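You operate a simulated robot arm through the tools that you are given. There is no shell and no other tool.

You run a simulated robot arm. Do the job below in one go: nothing can be reset, and whatever is moved stays where it is left.

## Task
Fire the load on the card's program and switch off when it ends.
Fine: main switch on, vent on, then START; at the end main switch and vent off; leave the kiln shut.

It is judged by the outcome, as a careful person would: the job done as asked, and still so three seconds after it is handed in. It fails if anything else is knocked over, pushed out of place, dropped, spilled or broken.

## Robot
A 6-joint arm with a two-finger gripper, fixed in place. Base frame: the origin is at the foot of the arm, x ahead of it, y to its left, z up. Units: cm, rad, N and s.
Its first joint turns from -2.897 to 2.897 rad. Payload 2.45 kg.
The tool frame sits at the grasp point between the pads (the TCP): z along the fingers, y along the line on which they close. The tips reach 2 cm beyond it. The gripper opens to 14 cm. The gripper's body begins 16.8 cm behind the TCP.
Orientation is told as [roll, pitch, yaw] about the base's x, y, z axes, in that order, counted from this pose: with the fingers straight down and closing along the base's y, the tool's x points along the base's -x, its y along +y and its z along -z.

## Interface
- The arm moves only by the tool step_arm. Its argument "steps" is a list of rows, each an object of numbers (a shift or turn left out is 0, a gripper value left out holds the last): "x", "y", "z": the shift along the base's x, y, z in cm; "wx", "wy", "wz": the turn, a rotation vector about the base's x, y, z in rad. In form: [{"x": .., "y": .., "z": .., "wx": .., "wy": .., "wz": ..}, ...]. A call has 1 to 20 rows; each row is the pose to reach, as a shift and turn from the pose commanded when the call began. "claw" is the closure in counts, from 0 (fully open) to 255 (shut), set as the call begins (left out, the last holds). A row lasts 0.2 s, in which the tool goes at most 5 cm and 0.15 rad; a call with a longer step from one row to the next is refused whole, and so is a gripper value outside its range. A pose out of reach is approached as far as the arm can. The call stops where the force on the tool passes 90 N (or 10 N more than at its start, if that is more) or the arm is blocked; 0.2 s more then pass. Each finger travels about 4.5 cm/s and halts on what it meets, pressing with about 31 N; the grip force reading is that of the motor and also rises with nothing between the fingers. The clock runs only during rows and for 0.2 s after the last one: add rows that repeat a pose to give the fingers time. It gives the time, the measured TCP pose, the force on the tool (base axes), the opening and the grip force at its end, in the units of the frame above (readings bear some noise), with the torque about the TCP (base axes, N m) and any sound that the robot's microphone picked up.
- Cameras (640 x 400 px; columns grow to the right, rows downward): "scene" is fixed at [22.19, -50.21, 152.53]; the picture's right is [0.92, -0.38, 0.00], its down [-0.21, -0.50, -0.84] and it looks along [0.32, 0.78, -0.54] (base axes); focal length 349 px, centre (320, 200). "wrist" rides on the gripper at [7.8, 1.1, -20.9] in the tool frame; the picture's right is [-0.14, 0.99, 0.00], its down [-0.92, -0.13, -0.37] and it looks along [-0.37, -0.05, 0.93] (tool axes); focal length 280 px, centre (320, 200). There is no depth. A picture from a camera that has moved, and an enlarged one, comes with that camera's place and axes in the base frame and with its lens.
- camera(camera): a new picture of that camera. The clock stands still meanwhile.
- zoom(camera, box): a new picture of the part [left, top, right, bottom] of that camera's present view, enlarged. The clock stands still meanwhile.
- finish_job(): hands the job in; it is judged then, once.

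Nothing tells you positions but the pictures and the camera data. Unless the task says otherwise, let go and move clear before handing in.

The tools are called after "Call:" by a JSON object that holds its "name" and its "arguments". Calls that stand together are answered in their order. step_arm: Moves the arm, as the interface text tells. Its arguments: {"type":"object","properties":{"steps":{"type":"array"},"claw":{"type":"number"}},"required":["steps"]} The other tools are called the same way: camera (camera) takes a picture; zoom (camera, box) takes an enlarged picture of a part of a camera's view; finish_job () hands the job in.

At the start:

```text
time: 0.0
tcp_pos: [68.73, 7.5, 129.94]
orientation: [0.003, 0.001, 0.0]
force: [0.4, -1.1, 0.7]
moment: [0.0, -0.02, -0.01]
grip_width: 14.01
grip_force: 0.0
```

scene: 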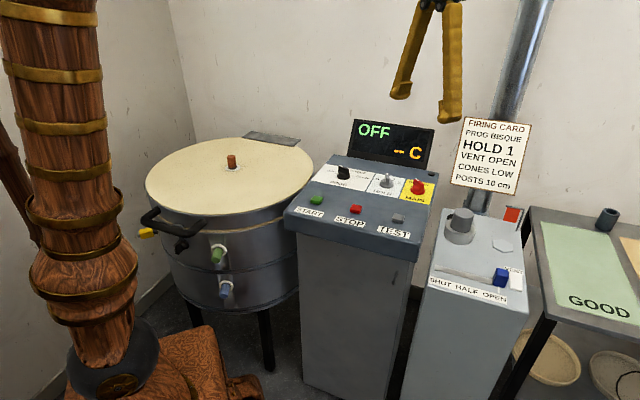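
wrist: 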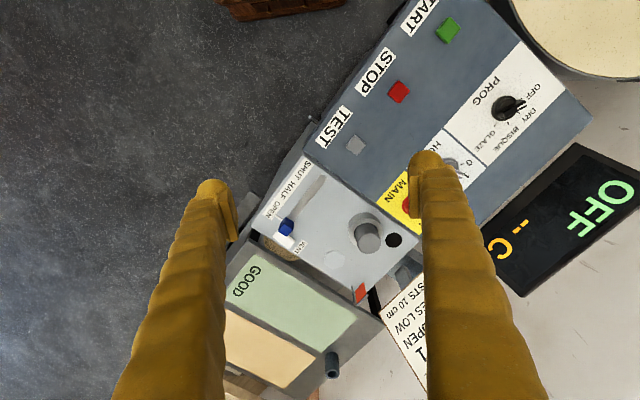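

I see a kiln with a lid, a control panel (PROG knob, HOLD switch, MAIN switch, START/STOP/TEST buttons), a vent box with a slider and a firing card. I'll zoom in on the details first.

Call:
{"name": "zoom", "arguments": {"camera": "scene", "box": [280, 110, 440, 250]}}

Call:
{"name": "zoom", "arguments": {"camera": "scene", "box": [410, 100, 540, 320]}}

Call:
{"name": "zoom", "arguments": {"camera": "scene", "box": [130, 110, 330, 330]}}

Call:
{"name": "zoom", "arguments": {"camera": "wrist", "box": [420, 0, 640, 200]}}

Call:
{"name": "zoom", "arguments": {"camera": "wrist", "box": [220, 120, 440, 320]}}

```text
2.86 times, centred on (360, 180) of scene
camera zoom: at [22.19, -50.21, 152.53], right [0.92, -0.38, 0.0], down [-0.21, -0.5, -0.84], along [0.32, 0.78, -0.54], focal length 998 px, centre (206, 257)
```

zoom: 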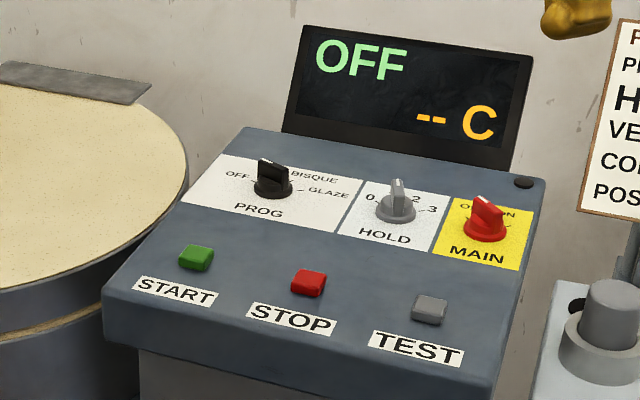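

```text
1.82 times, centred on (475, 210) of scene
camera zoom: at [22.19, -50.21, 152.53], right [0.92, -0.38, 0.0], down [-0.21, -0.5, -0.84], along [0.32, 0.78, -0.54], focal length 635 px, centre (38, 182)
```

zoom: 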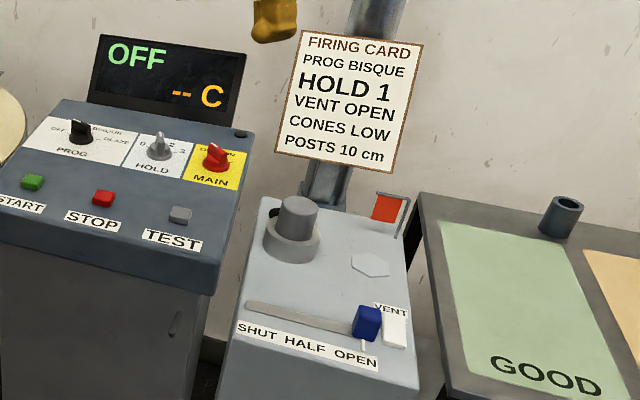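

```text
1.82 times, centred on (230, 220) of scene
camera zoom: at [22.19, -50.21, 152.53], right [0.92, -0.38, 0.0], down [-0.21, -0.5, -0.84], along [0.32, 0.78, -0.54], focal length 635 px, centre (484, 164)
```

zoom: 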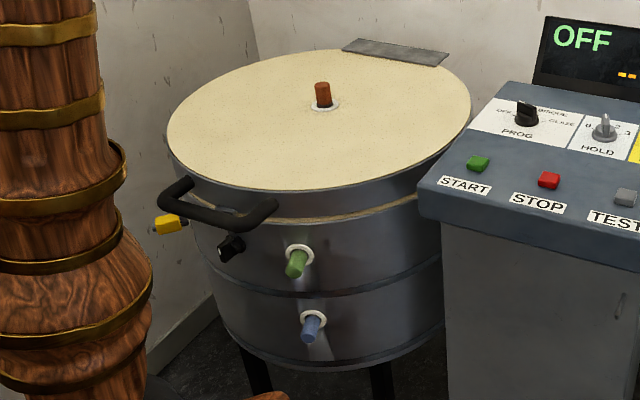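

```text
2.00 times, centred on (530, 100) of wrist
camera zoom: at [60.81, 8.55, 150.89], right [0.14, 0.99, 0.0], down [0.92, -0.13, 0.37], along [0.37, -0.05, -0.93], focal length 561 px, centre (-100, 400)
```

zoom: 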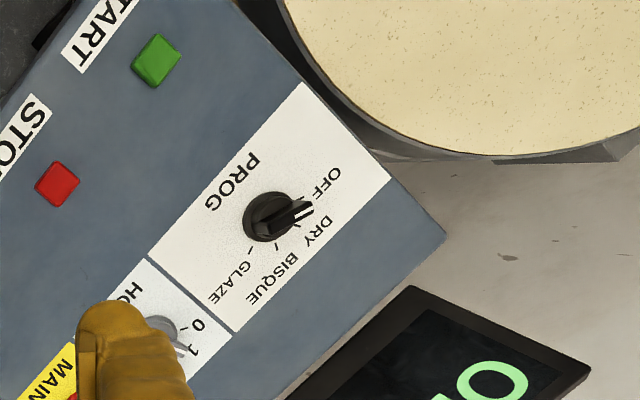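

```text
2.00 times, centred on (330, 220) of wrist
camera zoom: at [60.81, 8.55, 150.89], right [0.14, 0.99, 0.0], down [0.92, -0.13, 0.37], along [0.37, -0.05, -0.93], focal length 561 px, centre (300, 160)
```

zoom: 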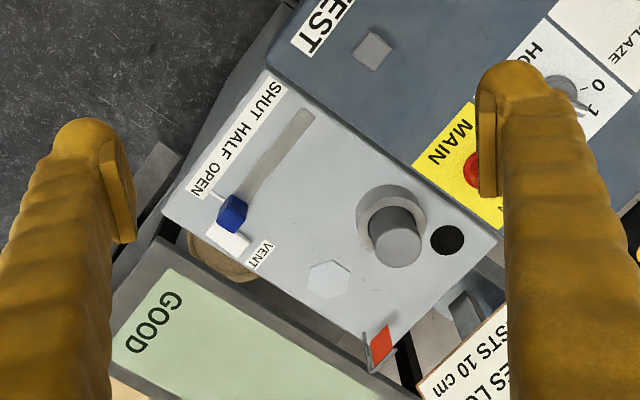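

The panel sits roughly at z≈95 cm and is turned about 45° to the base. I'll yaw the tool to square up with it and take closer pictures from above.

Call:
{"name": "step_arm", "arguments": {"steps": [{"x": -2, "y": 3, "z": 0, "wz": 0.15}, {"x": -4, "y": 6, "z": 0, "wz": 0.3}, {"x": -6, "y": 9, "z": 0, "wz": 0.45}, {"x": -8, "y": 12, "z": 0, "wz": 0.6}, {"x": -10, "y": 15, "z": 0, "wz": 0.75}, {"x": -10, "y": 15, "z": 0, "wz": 0.75}], "claw": 0}}

Call:
{"name": "camera", "arguments": {"camera": "wrist"}}

Call:
{"name": "camera", "arguments": {"camera": "scene"}}

```text
time: 1.4
tcp_pos: [58.79, 22.45, 130.29]
orientation: [0.003, 0.001, 0.752]
force: [0.0, 0.2, -0.4]
moment: [0.01, 0.0, -0.01]
grip_width: 14.02
grip_force: 0.1
```

```text
taken
camera wrist: at [52.15, 17.9, 151.11], right [-0.58, 0.82, 0.0], down [0.76, 0.53, 0.37], along [0.3, 0.21, -0.93], focal length 280 px, centre (320, 200)
```

wrist: 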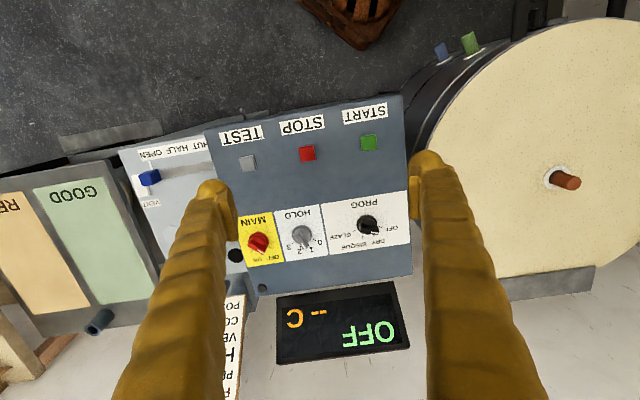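

```text
taken
```

scene: 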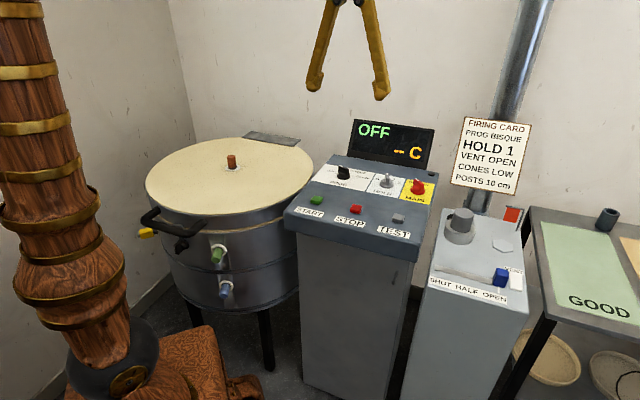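

The panel now lies nearly square in the wrist view. I'll enlarge it for the knob positions and vent slider.

Call:
{"name": "zoom", "arguments": {"camera": "wrist", "box": [230, 180, 420, 300]}}

Call:
{"name": "zoom", "arguments": {"camera": "wrist", "box": [110, 110, 290, 260]}}

Call:
{"name": "zoom", "arguments": {"camera": "wrist", "box": [220, 90, 420, 220]}}

Call:
{"name": "zoom", "arguments": {"camera": "scene", "box": [320, 150, 440, 225]}}

Call:
{"name": "zoom", "arguments": {"camera": "scene", "box": [420, 190, 540, 310]}}

```text
3.33 times, centred on (325, 240) of wrist
camera zoom: at [52.15, 17.9, 151.11], right [-0.58, 0.82, 0.0], down [0.76, 0.53, 0.37], along [0.3, 0.21, -0.93], focal length 935 px, centre (303, 67)
```

zoom: 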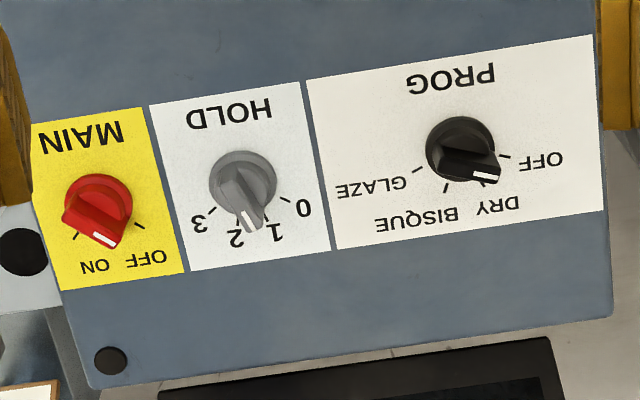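

```text
2.67 times, centred on (200, 185) of wrist
camera zoom: at [52.15, 17.9, 151.11], right [-0.58, 0.82, 0.0], down [0.76, 0.53, 0.37], along [0.3, 0.21, -0.93], focal length 748 px, centre (640, 240)
```

zoom: 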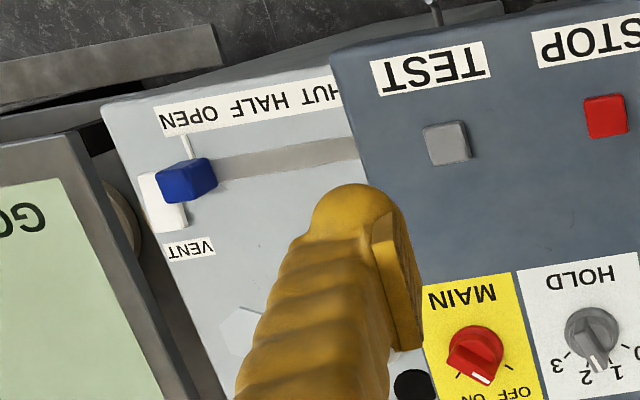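

```text
3.08 times, centred on (320, 155) of wrist
camera zoom: at [52.15, 17.9, 151.11], right [-0.58, 0.82, 0.0], down [0.76, 0.53, 0.37], along [0.3, 0.21, -0.93], focal length 863 px, centre (320, 338)
```

zoom: 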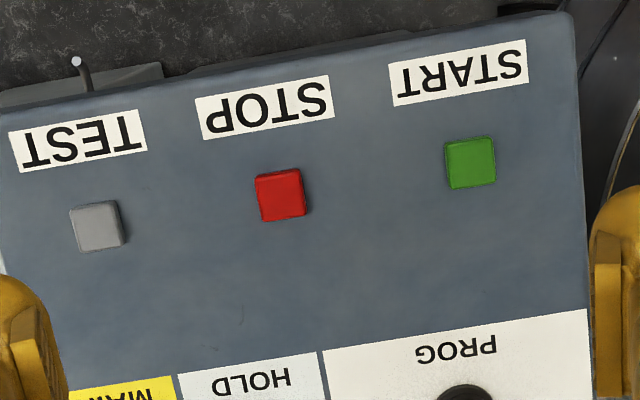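

```text
5.33 times, centred on (380, 188) of scene
camera zoom: at [22.19, -50.21, 152.53], right [0.92, -0.38, 0.0], down [-0.21, -0.5, -0.84], along [0.32, 0.78, -0.54], focal length 1863 px, centre (0, 267)
```

zoom: 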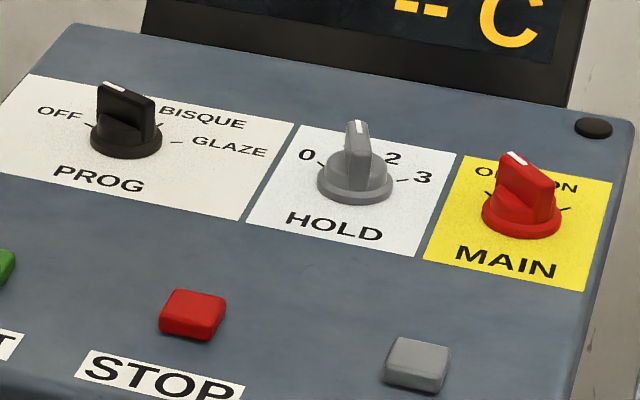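

```text
3.33 times, centred on (480, 250) of scene
camera zoom: at [22.19, -50.21, 152.53], right [0.92, -0.38, 0.0], down [-0.21, -0.5, -0.84], along [0.32, 0.78, -0.54], focal length 1164 px, centre (-213, 33)
```

zoom: 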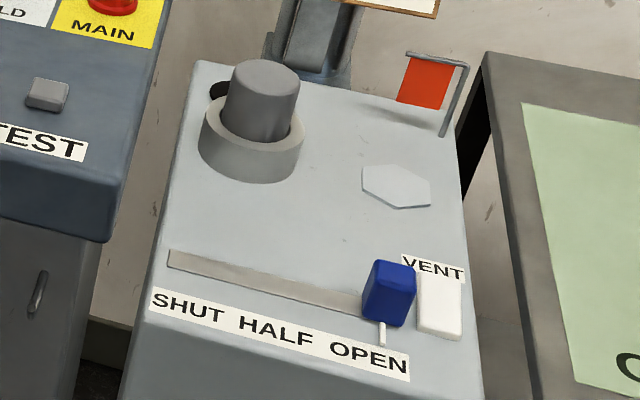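

Locations so far (base, cm): START ≈ (54.6, 31.5, 96), TEST ≈ (71.7, 14), PROG ≈ (68, 41), HOLD ≈ (78.8, 31.7), MAIN ≈ (85.6, 24.6), vent slider ≈ (93, -5, 84). I'll move closer over the knobs to read their settings exactly.

Call:
{"name": "step_arm", "arguments": {"steps": [{"x": 4, "y": 1, "z": -1.5, "wz": 0.01}, {"x": 8, "y": 2, "z": -3, "wz": 0.02}, {"x": 12, "y": 3, "z": -4.5, "wz": 0.03}, {"x": 16, "y": 4, "z": -6, "wz": 0.035}, {"x": 19, "y": 5, "z": -8, "wz": 0.035}, {"x": 19, "y": 5, "z": -8, "wz": 0.035}]}}

Call:
{"name": "camera", "arguments": {"camera": "wrist"}}

Call:
{"name": "zoom", "arguments": {"camera": "wrist", "box": [210, 110, 430, 250]}}

```text
time: 2.8
tcp_pos: [77.92, 27.42, 122.13]
orientation: [0.002, 0.002, 0.786]
force: [0.3, -0.1, 0.4]
moment: [-0.03, 0.01, 0.01]
grip_width: 14.04
grip_force: 0.0
```

```text
taken
camera wrist: at [71.51, 22.64, 142.99], right [-0.6, 0.8, 0.0], down [0.74, 0.56, 0.37], along [0.29, 0.22, -0.93], focal length 280 px, centre (320, 200)
```

wrist: 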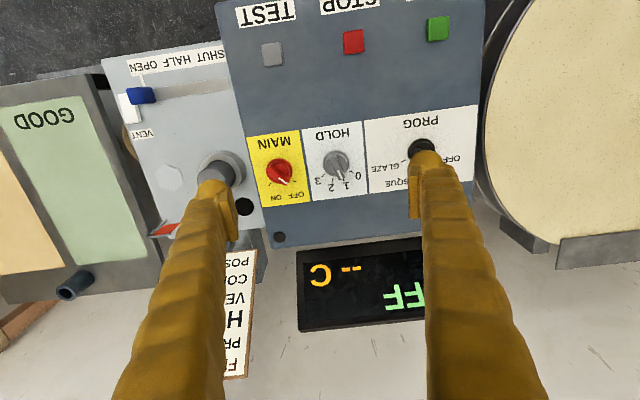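

```text
2.86 times, centred on (320, 180) of wrist
camera zoom: at [71.51, 22.64, 142.99], right [-0.6, 0.8, 0.0], down [0.74, 0.56, 0.37], along [0.29, 0.22, -0.93], focal length 801 px, centre (320, 257)
```

zoom: 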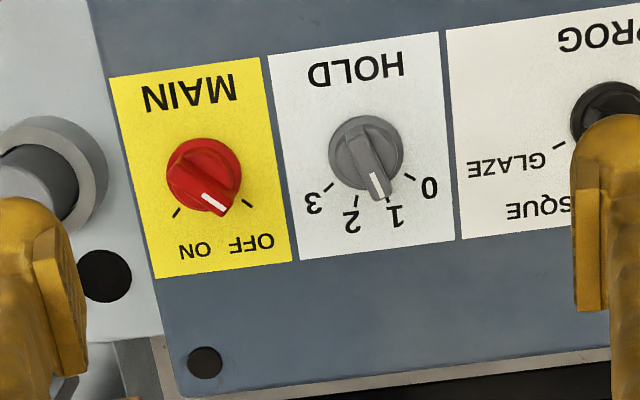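

MAIN appears at OFF and HOLD at 1. I need a straight look at PROG, so I'll shift the camera over it.

Call:
{"name": "step_arm", "arguments": {"steps": [{"x": -3.3, "y": 3.3}, {"x": -6.6, "y": 6.6}, {"x": -9.5, "y": 9.5}, {"x": -9.5, "y": 9.5}]}}

Call:
{"name": "zoom", "arguments": {"camera": "wrist", "box": [240, 80, 400, 200]}}

Call:
{"name": "camera", "arguments": {"camera": "wrist"}}

```text
time: 3.8
tcp_pos: [68.21, 37.21, 122.12]
orientation: [0.001, -0.001, 0.785]
force: [0.5, 0.6, -0.2]
moment: [0.01, -0.01, -0.01]
grip_width: 13.98
grip_force: 0.0
```

```text
3.33 times, centred on (320, 140) of wrist
camera zoom: at [61.82, 32.49, 142.94], right [-0.6, 0.8, 0.0], down [0.74, 0.56, 0.37], along [0.29, 0.22, -0.93], focal length 935 px, centre (320, 400)
```

zoom: 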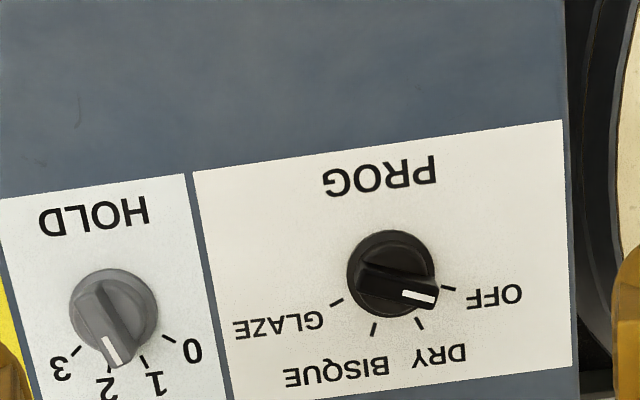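

```text
taken
camera wrist: at [61.82, 32.49, 142.94], right [-0.6, 0.8, 0.0], down [0.74, 0.56, 0.37], along [0.29, 0.22, -0.93], focal length 280 px, centre (320, 200)
```

wrist: 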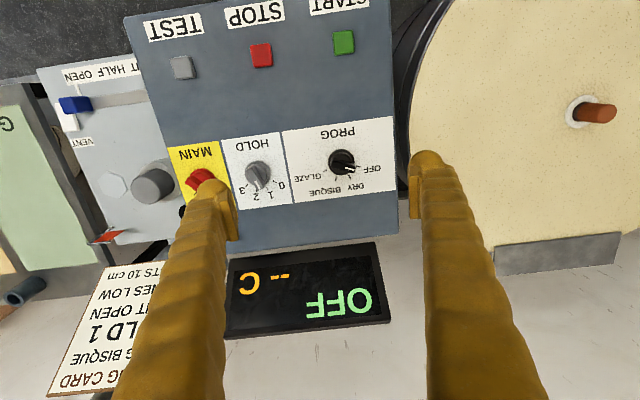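

PROG points to OFF and must go two detents clockwise, about 80°, to BISQUE; HOLD is already at 1. Now I'll look closely at the vent box.

Call:
{"name": "step_arm", "arguments": {"steps": [{"x": 1, "y": -4.5}, {"x": 2, "y": -9}, {"x": 3, "y": -13.5}, {"x": 4, "y": -18}, {"x": 5, "y": -22.5}, {"x": 6, "y": -27}, {"x": 8, "y": -31.5}, {"x": 10, "y": -36}, {"x": 12, "y": -40}, {"x": 12, "y": -40}]}}

Call:
{"name": "camera", "arguments": {"camera": "wrist"}}

Call:
{"name": "zoom", "arguments": {"camera": "wrist", "box": [220, 60, 420, 200]}}

```text
time: 6.0
tcp_pos: [80.24, -3.11, 122.02]
orientation: [0.001, 0.0, 0.787]
force: [-0.2, 0.2, 0.0]
moment: [-0.01, 0.01, -0.03]
grip_width: 14.01
grip_force: 0.1
```

```text
taken
camera wrist: at [73.85, -7.91, 142.8], right [-0.6, 0.8, 0.0], down [0.74, 0.56, 0.37], along [0.29, 0.22, -0.93], focal length 280 px, centre (320, 200)
```

wrist: 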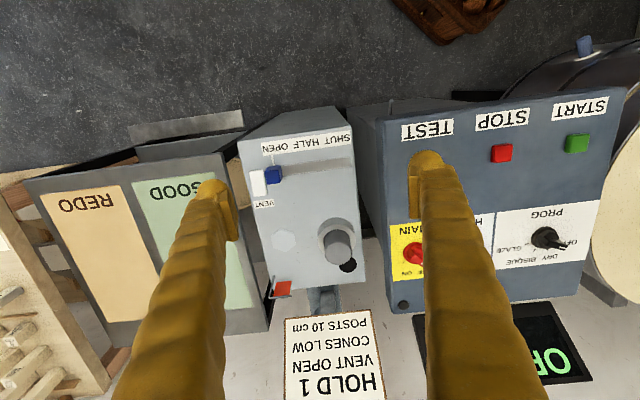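

```text
2.86 times, centred on (320, 130) of wrist
camera zoom: at [73.85, -7.91, 142.8], right [-0.6, 0.8, 0.0], down [0.74, 0.56, 0.37], along [0.29, 0.22, -0.93], focal length 801 px, centre (320, 400)
```

zoom: 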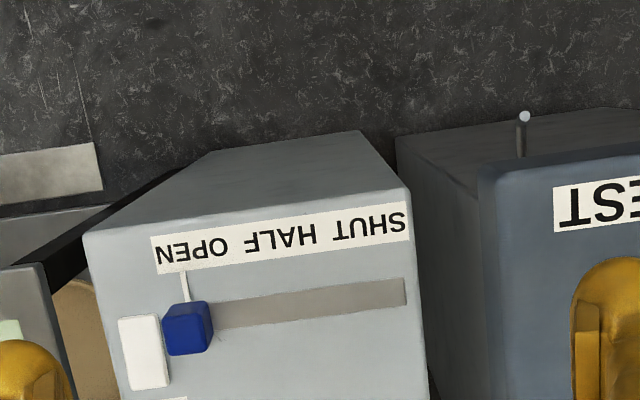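

The vent damper slider stands at OPEN; beside it a white block labelled VENT looks like a switch. I'll zoom in on it, the flag and the grey cylinder.

Call:
{"name": "zoom", "arguments": {"camera": "wrist", "box": [240, 150, 300, 215]}}

Call:
{"name": "zoom", "arguments": {"camera": "scene", "box": [480, 250, 540, 310]}}

Call:
{"name": "zoom", "arguments": {"camera": "wrist", "box": [240, 200, 380, 310]}}

Call:
{"name": "zoom", "arguments": {"camera": "scene", "box": [430, 195, 540, 265]}}

```text
6.15 times, centred on (270, 182) of wrist
camera zoom: at [73.85, -7.91, 142.8], right [-0.6, 0.8, 0.0], down [0.74, 0.56, 0.37], along [0.29, 0.22, -0.93], focal length 1726 px, centre (628, 308)
```

zoom: 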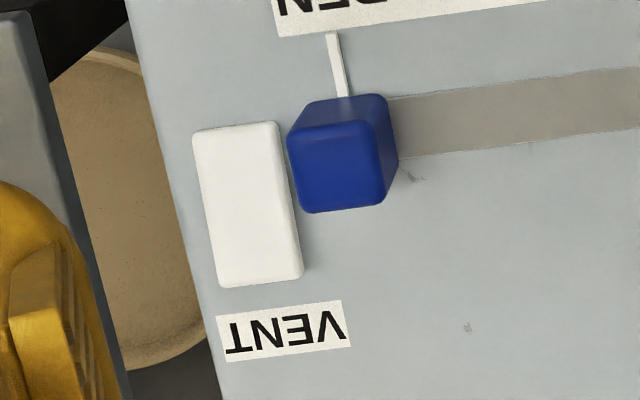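

```text
6.67 times, centred on (510, 280) of scene
camera zoom: at [22.19, -50.21, 152.53], right [0.92, -0.38, 0.0], down [-0.21, -0.5, -0.84], along [0.32, 0.78, -0.54], focal length 2328 px, centre (-947, -333)
```

zoom: 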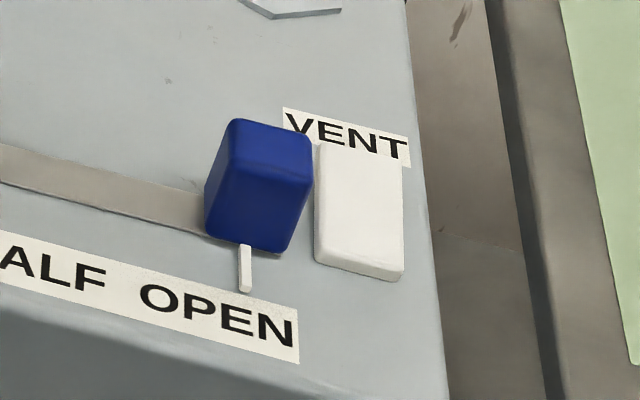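

```text
3.64 times, centred on (310, 255) of wrist
camera zoom: at [73.85, -7.91, 142.8], right [-0.6, 0.8, 0.0], down [0.74, 0.56, 0.37], along [0.29, 0.22, -0.93], focal length 1020 px, centre (356, 0)
```

zoom: 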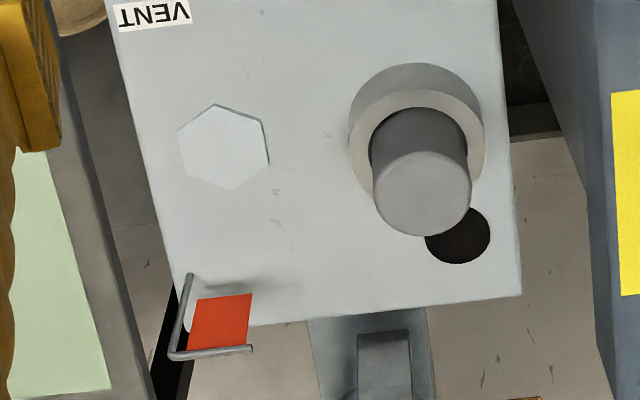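

```text
5.71 times, centred on (485, 230) of scene
camera zoom: at [22.19, -50.21, 152.53], right [0.92, -0.38, 0.0], down [-0.21, -0.5, -0.84], along [0.32, 0.78, -0.54], focal length 1996 px, centre (-623, 29)
```

zoom: 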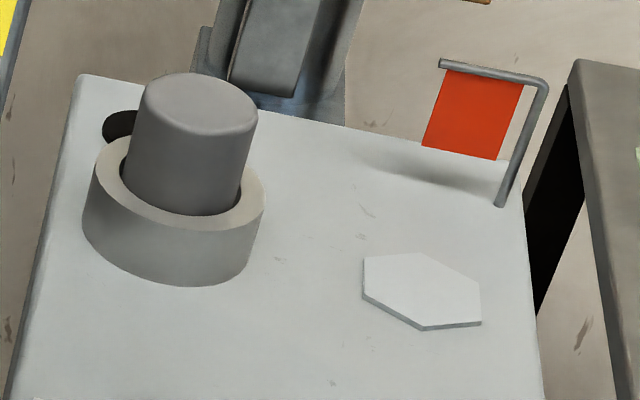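

The card needs PROG BISQUE, HOLD 1 and damper OPEN; HOLD and damper are already right. The knob detents appear 45° apart, with PROG's tab at OFF (base angle ≈112°), centred near (69.0, 42.4) with its top at z≈99. I'll go above it with the fingers turned across the tab and partly closed.

Call:
{"name": "step_arm", "arguments": {"steps": [{"x": -1, "y": 4, "wz": 0.1}, {"x": -2, "y": 8, "wz": 0.2}, {"x": -3, "y": 12, "wz": 0.3}, {"x": -4, "y": 16, "wz": 0.42}, {"x": -5, "y": 20, "wz": 0.54}, {"x": -6, "y": 24, "wz": 0.66}, {"x": -7, "y": 28, "wz": 0.78}, {"x": -8, "y": 32, "wz": 0.9}, {"x": -9, "y": 36, "wz": 1.0}, {"x": -10, "y": 40, "wz": 1.1}, {"x": -11.2, "y": 44, "wz": 1.176}, {"x": -11.2, "y": 45.5, "wz": 1.176}, {"x": -11.2, "y": 45.5, "z": -4, "wz": 1.176}, {"x": -11.2, "y": 45.5, "z": -8, "wz": 1.176}, {"x": -11.2, "y": 45.5, "z": -12, "wz": 1.176}, {"x": -11.2, "y": 45.5, "z": -12, "wz": 1.176}], "claw": 150}}

Call:
{"name": "camera", "arguments": {"camera": "wrist"}}

Call:
{"name": "camera", "arguments": {"camera": "scene"}}

```text
time: 9.4
tcp_pos: [69.01, 42.32, 110.01]
orientation: [0.001, 0.001, 1.962]
force: [0.3, -0.5, 0.2]
moment: [0.01, 0.02, -0.01]
grip_width: 5.76
grip_force: 0.1
```

```text
taken
camera wrist: at [70.89, 34.75, 130.98], right [-0.97, -0.25, 0.0], down [-0.23, 0.9, 0.37], along [-0.09, 0.36, -0.93], focal length 280 px, centre (320, 200)
```

wrist: 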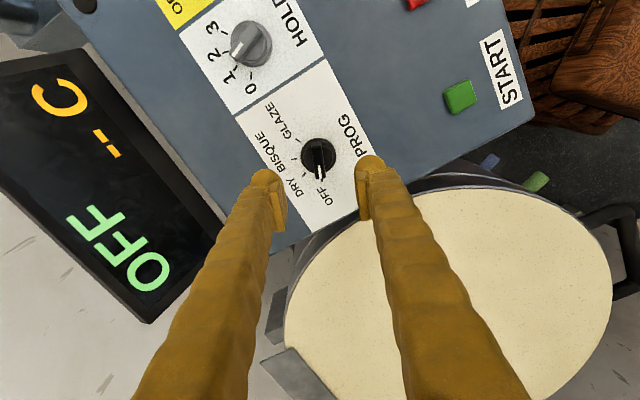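

```text
taken
```

scene: 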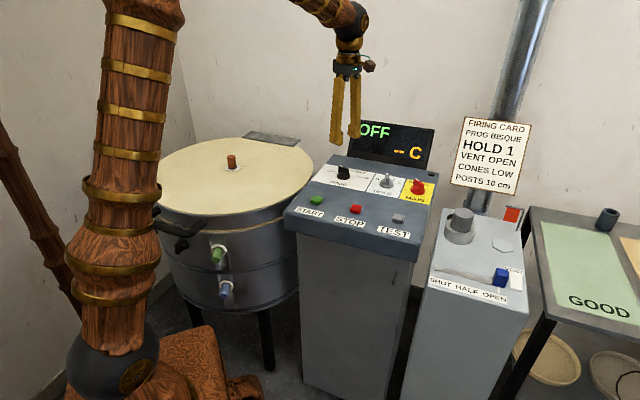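

Call:
{"name": "zoom", "arguments": {"camera": "wrist", "box": [240, 100, 400, 220]}}

Call:
{"name": "zoom", "arguments": {"camera": "wrist", "box": [190, 10, 300, 90]}}

```text
3.33 times, centred on (320, 160) of wrist
camera zoom: at [70.89, 34.75, 130.98], right [-0.97, -0.25, 0.0], down [-0.23, 0.9, 0.37], along [-0.09, 0.36, -0.93], focal length 935 px, centre (320, 333)
```

zoom: 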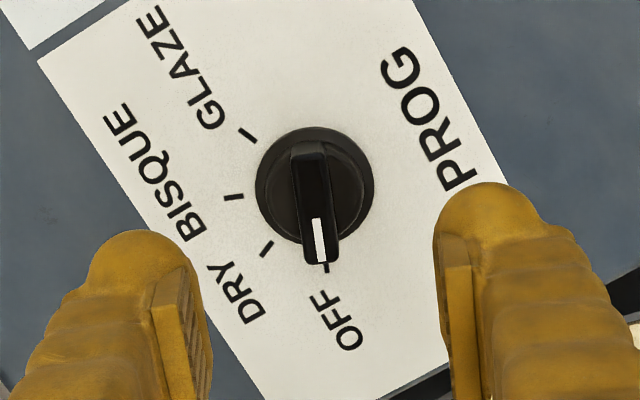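

```text
5.00 times, centred on (245, 50) of wrist
camera zoom: at [70.89, 34.75, 130.98], right [-0.97, -0.25, 0.0], down [-0.23, 0.9, 0.37], along [-0.09, 0.36, -0.93], focal length 1402 px, centre (695, 950)
```

zoom: 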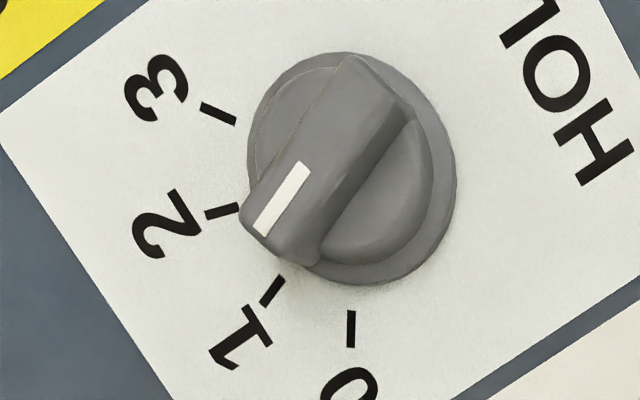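

Position over PROG is within about 1 mm of the knob centre and the fingers straddle the tab. I'll descend around the tab and close on it.

Call:
{"name": "step_arm", "arguments": {"steps": [{"x": 0.05, "y": 0.08, "z": -4}, {"x": 0.05, "y": 0.08, "z": -8}, {"x": 0.05, "y": 0.08, "z": -10.6}, {"x": 0.05, "y": 0.08, "z": -10.6}]}}

Call:
{"name": "zoom", "arguments": {"camera": "wrist", "box": [220, 100, 420, 240]}}

Call:
{"name": "zoom", "arguments": {"camera": "scene", "box": [290, 110, 420, 220]}}

```text
time: 10.4
tcp_pos: [69.13, 42.45, 99.34]
orientation: [0.002, 0.0, 1.962]
force: [0.8, -0.1, 0.4]
moment: [-0.03, 0.0, -0.01]
grip_width: 5.76
grip_force: 0.1
```

```text
2.86 times, centred on (320, 170) of wrist
camera zoom: at [70.86, 34.94, 120.36], right [-0.97, -0.25, 0.0], down [-0.23, 0.9, 0.37], along [-0.09, 0.36, -0.93], focal length 801 px, centre (320, 286)
```

zoom: 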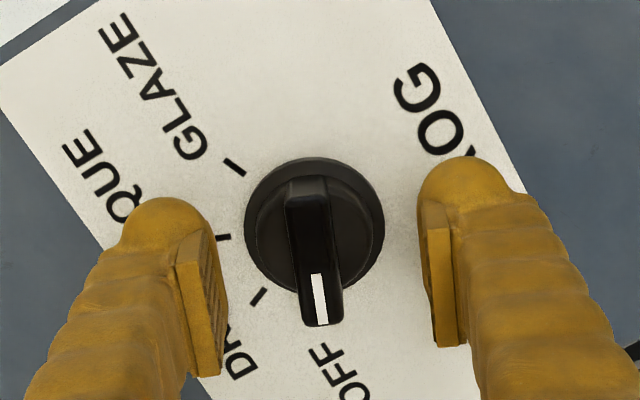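

```text
3.64 times, centred on (355, 165) of scene
camera zoom: at [22.19, -50.21, 152.53], right [0.92, -0.38, 0.0], down [-0.21, -0.5, -0.84], along [0.32, 0.78, -0.54], focal length 1270 px, centre (193, 327)
```

zoom: 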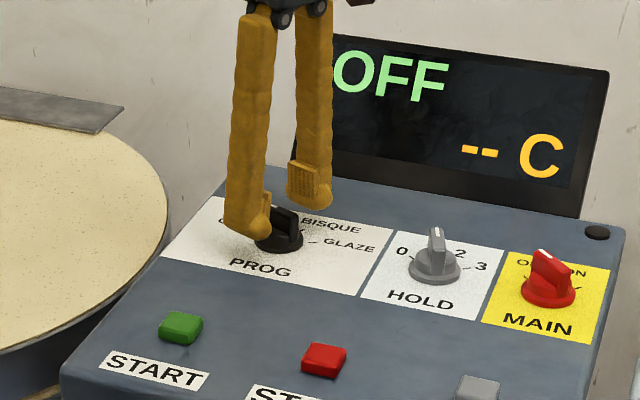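

The tips hang just above the panel on both sides of the tab. Closing the fingers now.

Call:
{"name": "step_arm", "arguments": {"steps": [{"z": 0}, {"z": 0}, {"z": 0}, {"z": 0}, {"z": 0}], "claw": 255}}

Call:
{"name": "zoom", "arguments": {"camera": "wrist", "box": [220, 100, 420, 240]}}

```text
time: 11.6
tcp_pos: [69.11, 42.56, 99.49]
orientation: [-0.002, 0.0, 1.962]
force: [36.9, 16.0, -10.9]
moment: [0.2, -0.32, 0.04]
grip_width: 1.24
grip_force: 38.8
```

```text
2.86 times, centred on (320, 170) of wrist
camera zoom: at [70.96, 34.97, 120.38], right [-0.97, -0.25, 0.0], down [-0.23, 0.9, 0.37], along [-0.09, 0.36, -0.93], focal length 801 px, centre (320, 286)
```

zoom: 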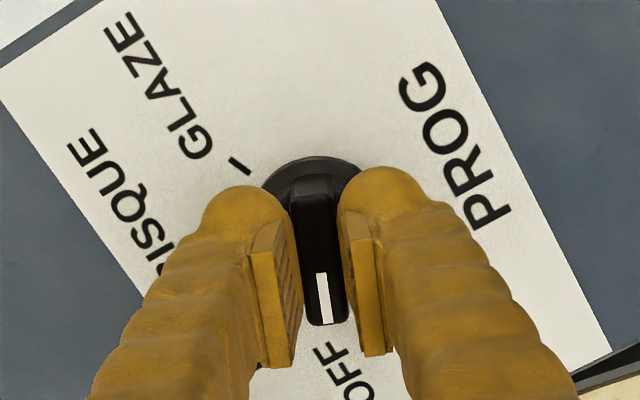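

The tab is gripped (1.24 cm wide) but with about 40 N sideways, so the tool is slightly off-centre. I'll ease the tool toward +x/+y to relieve it.

Call:
{"name": "step_arm", "arguments": {"steps": [{"x": 0.1, "y": 0.04}, {"x": 0.1, "y": 0.04}]}}

```text
time: 12.2
tcp_pos: [69.06, 42.57, 99.51]
orientation: [0.003, 0.0, 1.962]
force: [19.5, 8.3, 6.4]
moment: [0.04, -0.23, 0.01]
grip_width: 1.22
grip_force: 38.7
```

Call:
{"name": "step_arm", "arguments": {"steps": [{"x": 0.1, "y": 0.04, "z": 0.05}, {"x": 0.1, "y": 0.04, "z": 0.05}]}}

```text
time: 12.8
tcp_pos: [68.97, 42.68, 99.44]
orientation: [0.003, 0.001, 1.961]
force: [0.3, 9.2, 3.6]
moment: [0.1, 0.03, -0.02]
grip_width: 1.2
grip_force: 38.6
```

Lateral force is down to about 9 N. Now I'll turn the knob clockwise in steps, watching the force.

Call:
{"name": "step_arm", "arguments": {"steps": [{"wz": -0.1}, {"wz": -0.2}, {"wz": -0.3}, {"wz": -0.4}]}}

```text
time: 13.8
tcp_pos: [69.22, 42.64, 99.47]
orientation: [0.0, 0.0, 1.56]
force: [-33.0, -5.9, 29.3]
moment: [0.0, 0.39, 0.01]
grip_width: 1.22
grip_force: 38.2
```

Call:
{"name": "step_arm", "arguments": {"steps": [{"x": -0.12, "y": -0.02, "z": 0.08}, {"x": -0.12, "y": -0.02, "z": 0.08}]}}

Call:
{"name": "zoom", "arguments": {"camera": "wrist", "box": [220, 100, 420, 240]}}

```text
time: 14.4
tcp_pos: [69.16, 42.55, 99.35]
orientation: [0.001, 0.0, 1.56]
force: [-14.3, -5.5, 12.8]
moment: [-0.02, 0.08, -0.04]
grip_width: 1.17
grip_force: 38.8
```

```text
2.86 times, centred on (320, 170) of wrist
camera zoom: at [67.89, 34.83, 120.35], right [-0.99, 0.15, 0.0], down [0.14, 0.92, 0.37], along [0.05, 0.36, -0.93], focal length 801 px, centre (320, 286)
```

zoom: 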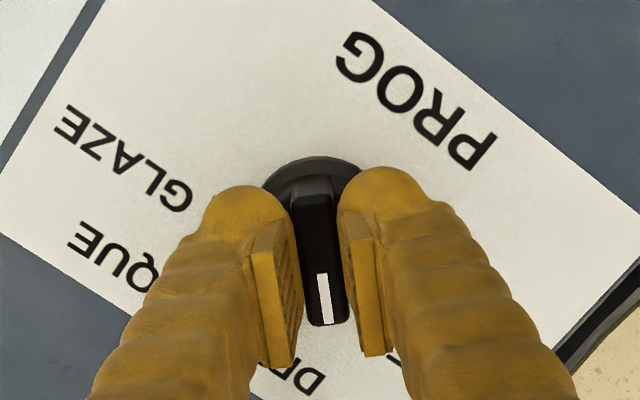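

The tab turns with the fingers and is now between OFF and DRY. I'll continue toward BISQUE.

Call:
{"name": "step_arm", "arguments": {"steps": [{"x": -0.05, "y": -0.04, "z": 0.05, "wz": -0.1}, {"x": -0.08, "y": -0.06, "z": 0.05, "wz": -0.2}, {"x": -0.1, "y": -0.08, "z": 0.05, "wz": -0.3}, {"x": -0.1, "y": -0.1, "z": 0.05, "wz": -0.4}]}}

```text
time: 15.4
tcp_pos: [69.17, 42.6, 99.47]
orientation: [0.002, -0.003, 1.16]
force: [13.7, 14.2, -20.5]
moment: [0.23, -0.18, 0.07]
grip_width: 1.23
grip_force: 38.6
```

Call:
{"name": "step_arm", "arguments": {"steps": [{"x": 0.05, "y": 0.06, "z": -0.05, "wz": -0.1}, {"x": 0.07, "y": 0.08, "z": -0.05, "wz": -0.2}, {"x": 0.07, "y": 0.08, "z": -0.05, "wz": -0.3}, {"x": 0.07, "y": 0.08, "z": -0.05, "wz": -0.4}]}}

```text
time: 16.4
tcp_pos: [69.26, 42.61, 99.59]
orientation: [0.0, 0.001, 0.759]
force: [7.0, 7.4, -12.1]
moment: [-0.12, 0.07, -0.01]
grip_width: 1.22
grip_force: 39.1
```

Call:
{"name": "step_arm", "arguments": {"steps": [{"x": 0.03, "y": 0.02, "z": -0.03, "wz": -0.1}, {"x": 0.04, "y": 0.03, "z": -0.03, "wz": -0.2}, {"x": 0.04, "y": 0.03, "z": -0.03, "wz": -0.3}, {"x": 0.04, "y": 0.03, "z": -0.03, "wz": -0.375}, {"x": 0.04, "y": 0.03, "z": -0.03, "wz": -0.375}]}}

Call:
{"name": "zoom", "arguments": {"camera": "wrist", "box": [220, 100, 420, 240]}}

Call:
{"name": "zoom", "arguments": {"camera": "scene", "box": [290, 110, 420, 220]}}

```text
time: 17.6
tcp_pos: [69.17, 42.6, 99.43]
orientation: [0.002, -0.001, 0.386]
force: [-8.5, -13.1, 2.8]
moment: [-0.19, 0.27, -0.02]
grip_width: 1.2
grip_force: 38.7
```

```text
2.86 times, centred on (320, 170) of wrist
camera zoom: at [61.39, 40.65, 120.41], right [-0.25, 0.97, 0.0], down [0.9, 0.23, 0.37], along [0.36, 0.09, -0.93], focal length 801 px, centre (320, 286)
```

zoom: 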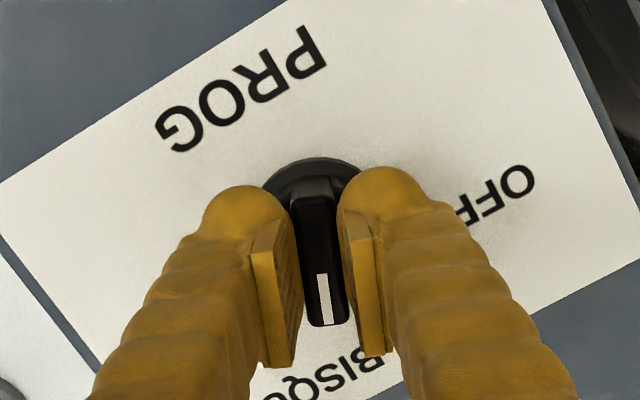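

```text
3.64 times, centred on (355, 165) of scene
camera zoom: at [22.19, -50.21, 152.53], right [0.92, -0.38, 0.0], down [-0.21, -0.5, -0.84], along [0.32, 0.78, -0.54], focal length 1270 px, centre (193, 327)
```

zoom: 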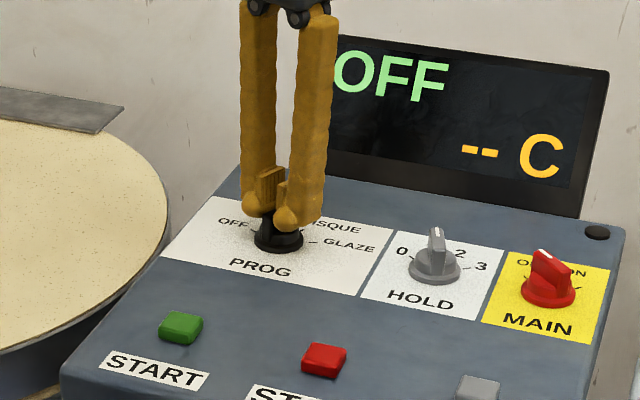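

PROG now points to BISQUE. I'll open the fingers, lift straight up and check.

Call:
{"name": "step_arm", "arguments": {"steps": [{"z": 0}, {"z": 0}, {"z": 0}, {"z": 0.5}, {"z": 4}, {"z": 8}, {"z": 12}, {"z": 12}], "claw": 150}}

Call:
{"name": "zoom", "arguments": {"camera": "wrist", "box": [230, 80, 410, 200]}}

Call:
{"name": "camera", "arguments": {"camera": "wrist"}}

```text
time: 19.4
tcp_pos: [69.19, 42.59, 111.25]
orientation: [0.002, 0.001, 0.385]
force: [-0.6, 0.3, 0.6]
moment: [-0.03, -0.02, 0.05]
grip_width: 5.77
grip_force: 0.1
```

```text
3.33 times, centred on (320, 140) of wrist
camera zoom: at [61.4, 40.77, 132.22], right [-0.25, 0.97, 0.0], down [0.9, 0.23, 0.37], along [0.36, 0.09, -0.93], focal length 935 px, centre (320, 400)
```

zoom: 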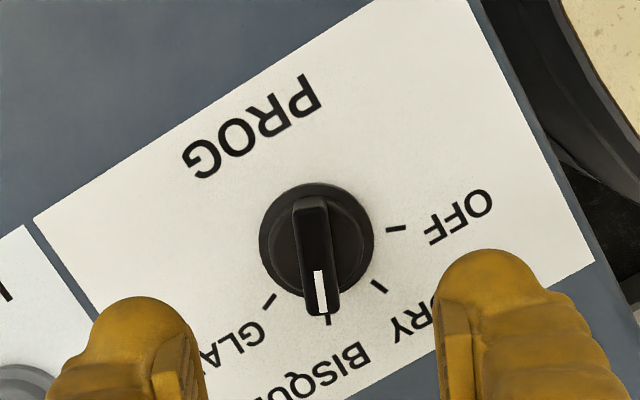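

```text
taken
camera wrist: at [61.4, 40.77, 132.22], right [-0.25, 0.97, 0.0], down [0.9, 0.23, 0.37], along [0.36, 0.09, -0.93], focal length 280 px, centre (320, 200)
```

wrist: 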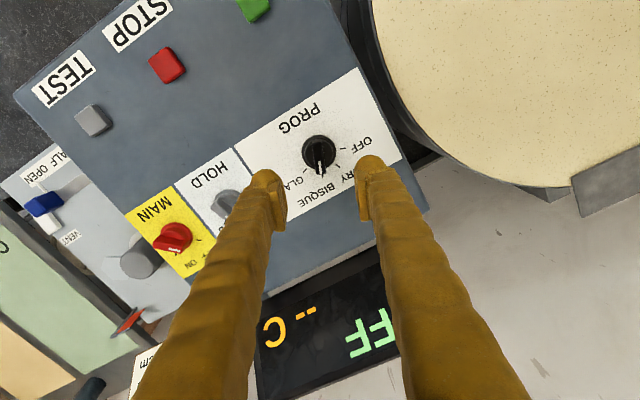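

PROG is set exactly on BISQUE. Next is MAIN at about (86.5, 25.1), its tab pointing to OFF (base angle ≈90°), so I'll move above it with yaw ≈1.57.

Call:
{"name": "step_arm", "arguments": {"steps": [{"x": 2.2, "y": -2.2, "wz": 0.14}, {"x": 4.4, "y": -4.4, "wz": 0.28}, {"x": 6.6, "y": -6.6, "wz": 0.42}, {"x": 8.8, "y": -8.8, "wz": 0.56}, {"x": 11, "y": -11, "wz": 0.7}, {"x": 13.2, "y": -13.2, "wz": 0.84}, {"x": 15.4, "y": -15.4, "wz": 0.98}, {"x": 17.3, "y": -17.5, "wz": 1.1}, {"x": 17.3, "y": -17.5, "wz": 1.186}, {"x": 17.3, "y": -17.5, "wz": 1.186}]}}

Call:
{"name": "zoom", "arguments": {"camera": "wrist", "box": [230, 80, 410, 220]}}

Call:
{"name": "camera", "arguments": {"camera": "wrist"}}

```text
time: 21.6
tcp_pos: [86.65, 25.15, 111.57]
orientation: [0.003, 0.001, 1.571]
force: [-0.3, 0.1, -0.3]
moment: [0.0, 0.01, 0.02]
grip_width: 5.77
grip_force: 0.0
```

```text
2.86 times, centred on (320, 150) of wrist
camera zoom: at [85.46, 17.54, 132.47], right [-0.99, 0.14, 0.0], down [0.13, 0.92, 0.37], along [0.05, 0.37, -0.93], focal length 801 px, centre (320, 343)
```

zoom: 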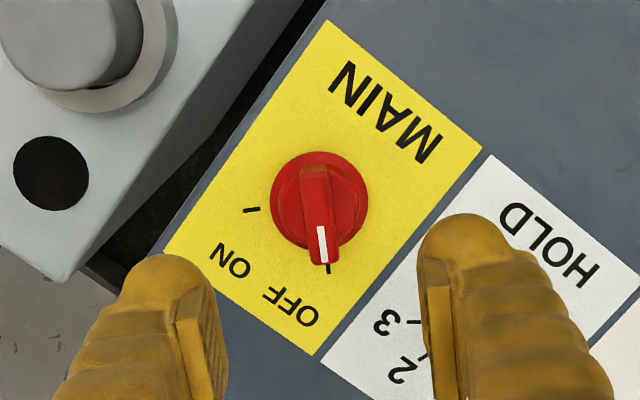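

```text
taken
camera wrist: at [85.46, 17.54, 132.47], right [-0.99, 0.14, 0.0], down [0.13, 0.92, 0.37], along [0.05, 0.37, -0.93], focal length 280 px, centre (320, 200)
```

wrist: 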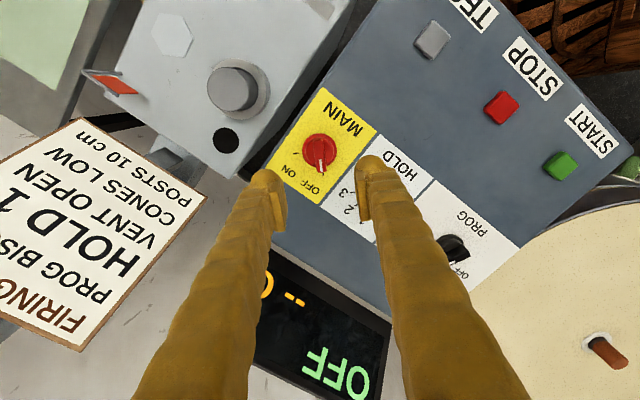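

Centred over MAIN within about a millimetre. Descending and gripping the red tab.

Call:
{"name": "step_arm", "arguments": {"steps": [{"x": -0.02, "y": -0.03, "z": -4}, {"x": -0.02, "y": -0.03, "z": -8}, {"x": -0.02, "y": -0.03, "z": -11}, {"x": -0.02, "y": -0.03, "z": -12}, {"x": -0.02, "y": -0.03, "z": -12}]}}

Call:
{"name": "zoom", "arguments": {"camera": "wrist", "box": [220, 100, 420, 240]}}

Call:
{"name": "zoom", "arguments": {"camera": "scene", "box": [340, 110, 470, 220]}}

```text
time: 22.8
tcp_pos: [86.54, 25.14, 99.51]
orientation: [0.001, 0.0, 1.574]
force: [-0.4, 0.4, -0.9]
moment: [-0.01, 0.05, 0.0]
grip_width: 5.77
grip_force: 0.0
```

```text
2.86 times, centred on (320, 170) of wrist
camera zoom: at [85.43, 17.34, 120.42], right [-0.99, 0.14, 0.0], down [0.13, 0.92, 0.37], along [0.05, 0.37, -0.93], focal length 801 px, centre (320, 286)
```

zoom: 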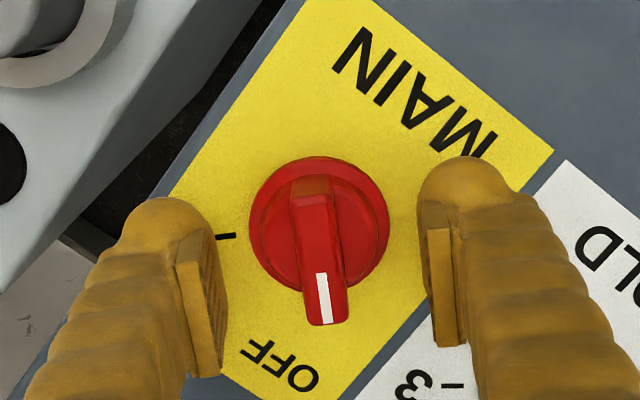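

```text
3.64 times, centred on (405, 165) of scene
camera zoom: at [22.19, -50.21, 152.53], right [0.92, -0.38, 0.0], down [-0.21, -0.5, -0.84], along [0.32, 0.78, -0.54], focal length 1270 px, centre (11, 327)
```

zoom: 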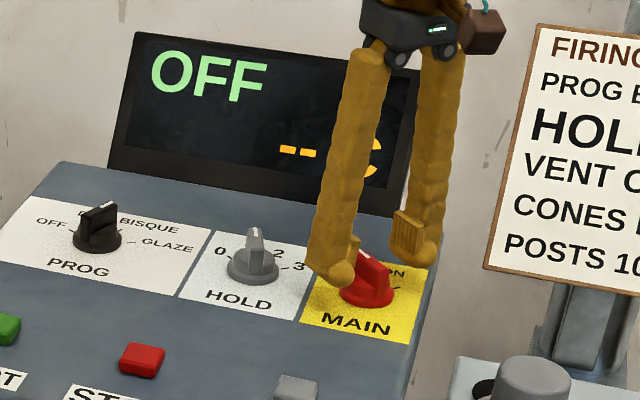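

Call:
{"name": "step_arm", "arguments": {"steps": [{"x": 0.08}, {"x": 0.08}, {"x": 0.08}, {"x": 0.08}, {"x": 0.08}], "claw": 255}}

```text
time: 24.0
tcp_pos: [86.61, 25.02, 99.66]
orientation: [0.001, 0.0, 1.571]
force: [-2.6, -0.3, -0.5]
moment: [-0.02, 0.09, -0.02]
grip_width: 1.25
grip_force: 39.0
```

Clean grip with almost no side force. Turning MAIN clockwise to ON (90°).

Call:
{"name": "step_arm", "arguments": {"steps": [{"wz": -0.1}, {"wz": -0.2}, {"wz": -0.3}, {"wz": -0.4}, {"wz": -0.5}]}}

```text
time: 25.2
tcp_pos: [86.56, 25.07, 99.48]
orientation: [-0.001, -0.001, 1.069]
force: [14.2, -8.4, 0.4]
moment: [-0.22, -0.05, 0.02]
grip_width: 1.21
grip_force: 38.3
```

Call:
{"name": "step_arm", "arguments": {"steps": [{"x": 0.04, "y": -0.02, "wz": -0.1}, {"x": 0.05, "y": -0.03, "wz": -0.2}, {"x": 0.05, "y": -0.03, "wz": -0.3}, {"x": 0.05, "y": -0.03, "wz": -0.4}, {"x": 0.05, "y": -0.03, "wz": -0.5}]}}

```text
time: 26.4
tcp_pos: [86.65, 25.11, 99.43]
orientation: [0.001, 0.0, 0.57]
force: [4.6, -10.0, 13.9]
moment: [-0.04, -0.22, 0.03]
grip_width: 1.23
grip_force: 38.8
```

Call:
{"name": "step_arm", "arguments": {"steps": [{"x": 0.0, "y": -0.03, "wz": -0.1}, {"x": 0.0, "y": -0.04, "wz": -0.2}, {"x": 0.0, "y": -0.04, "wz": -0.3}, {"x": 0.0, "y": -0.04, "wz": -0.4}, {"x": 0.0, "y": -0.04, "wz": -0.5}, {"x": 0.0, "y": -0.04, "wz": -0.56}]}}

Call:
{"name": "camera", "arguments": {"camera": "scene"}}

Call:
{"name": "zoom", "arguments": {"camera": "wrist", "box": [220, 100, 420, 240]}}

```text
time: 27.8
tcp_pos: [86.64, 25.02, 99.46]
orientation: [0.003, -0.001, 0.013]
force: [-8.7, 22.1, 14.5]
moment: [0.25, 0.28, -0.02]
grip_width: 1.2
grip_force: 38.5
```

```text
taken
```

scene: 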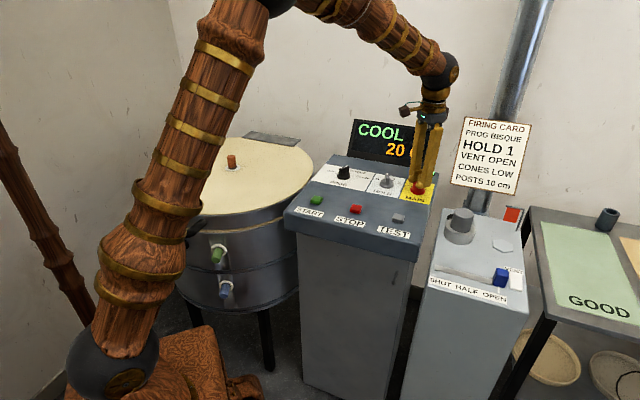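

```text
2.86 times, centred on (320, 170) of wrist
camera zoom: at [78.63, 26.08, 120.41], right [0.13, 0.99, 0.0], down [0.92, -0.12, 0.37], along [0.37, -0.04, -0.93], focal length 801 px, centre (320, 286)
```

zoom: 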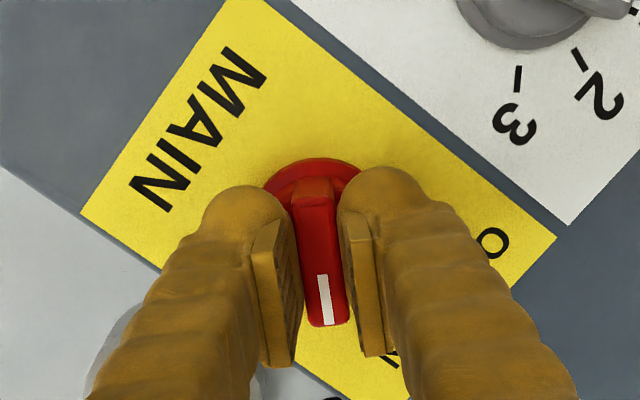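

The display came alive: "COOL 20 C". I'll release MAIN and lift clear.

Call:
{"name": "step_arm", "arguments": {"steps": [{"y": 0.05}, {"y": 0.05}, {"y": 0.05}, {"y": 0.05, "z": 0.5}, {"y": 0.05, "z": 4}, {"y": 0.05, "z": 8}, {"y": 0.05, "z": 12}, {"y": 0.05, "z": 16}, {"y": 0.05, "z": 16}], "claw": 150}}

Call:
{"name": "camera", "arguments": {"camera": "wrist"}}

Call:
{"name": "zoom", "arguments": {"camera": "scene", "box": [310, 100, 450, 220]}}

```text
time: 29.8
tcp_pos: [86.63, 24.94, 115.57]
orientation: [0.002, 0.001, 0.012]
force: [-0.2, -0.1, 0.8]
moment: [0.01, -0.02, -0.05]
grip_width: 5.77
grip_force: 0.0
```

```text
taken
camera wrist: at [78.59, 25.91, 136.5], right [0.13, 0.99, 0.0], down [0.92, -0.12, 0.37], along [0.37, -0.04, -0.93], focal length 280 px, centre (320, 200)
```

wrist: 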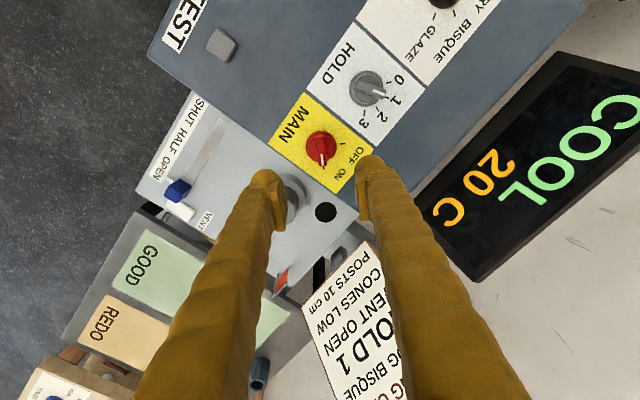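

```text
3.33 times, centred on (380, 160) of scene
camera zoom: at [22.19, -50.21, 152.53], right [0.92, -0.38, 0.0], down [-0.21, -0.5, -0.84], along [0.32, 0.78, -0.54], focal length 1164 px, centre (120, 333)
```

zoom: 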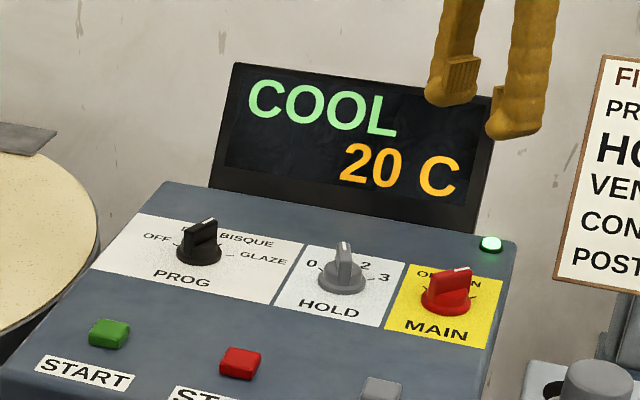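

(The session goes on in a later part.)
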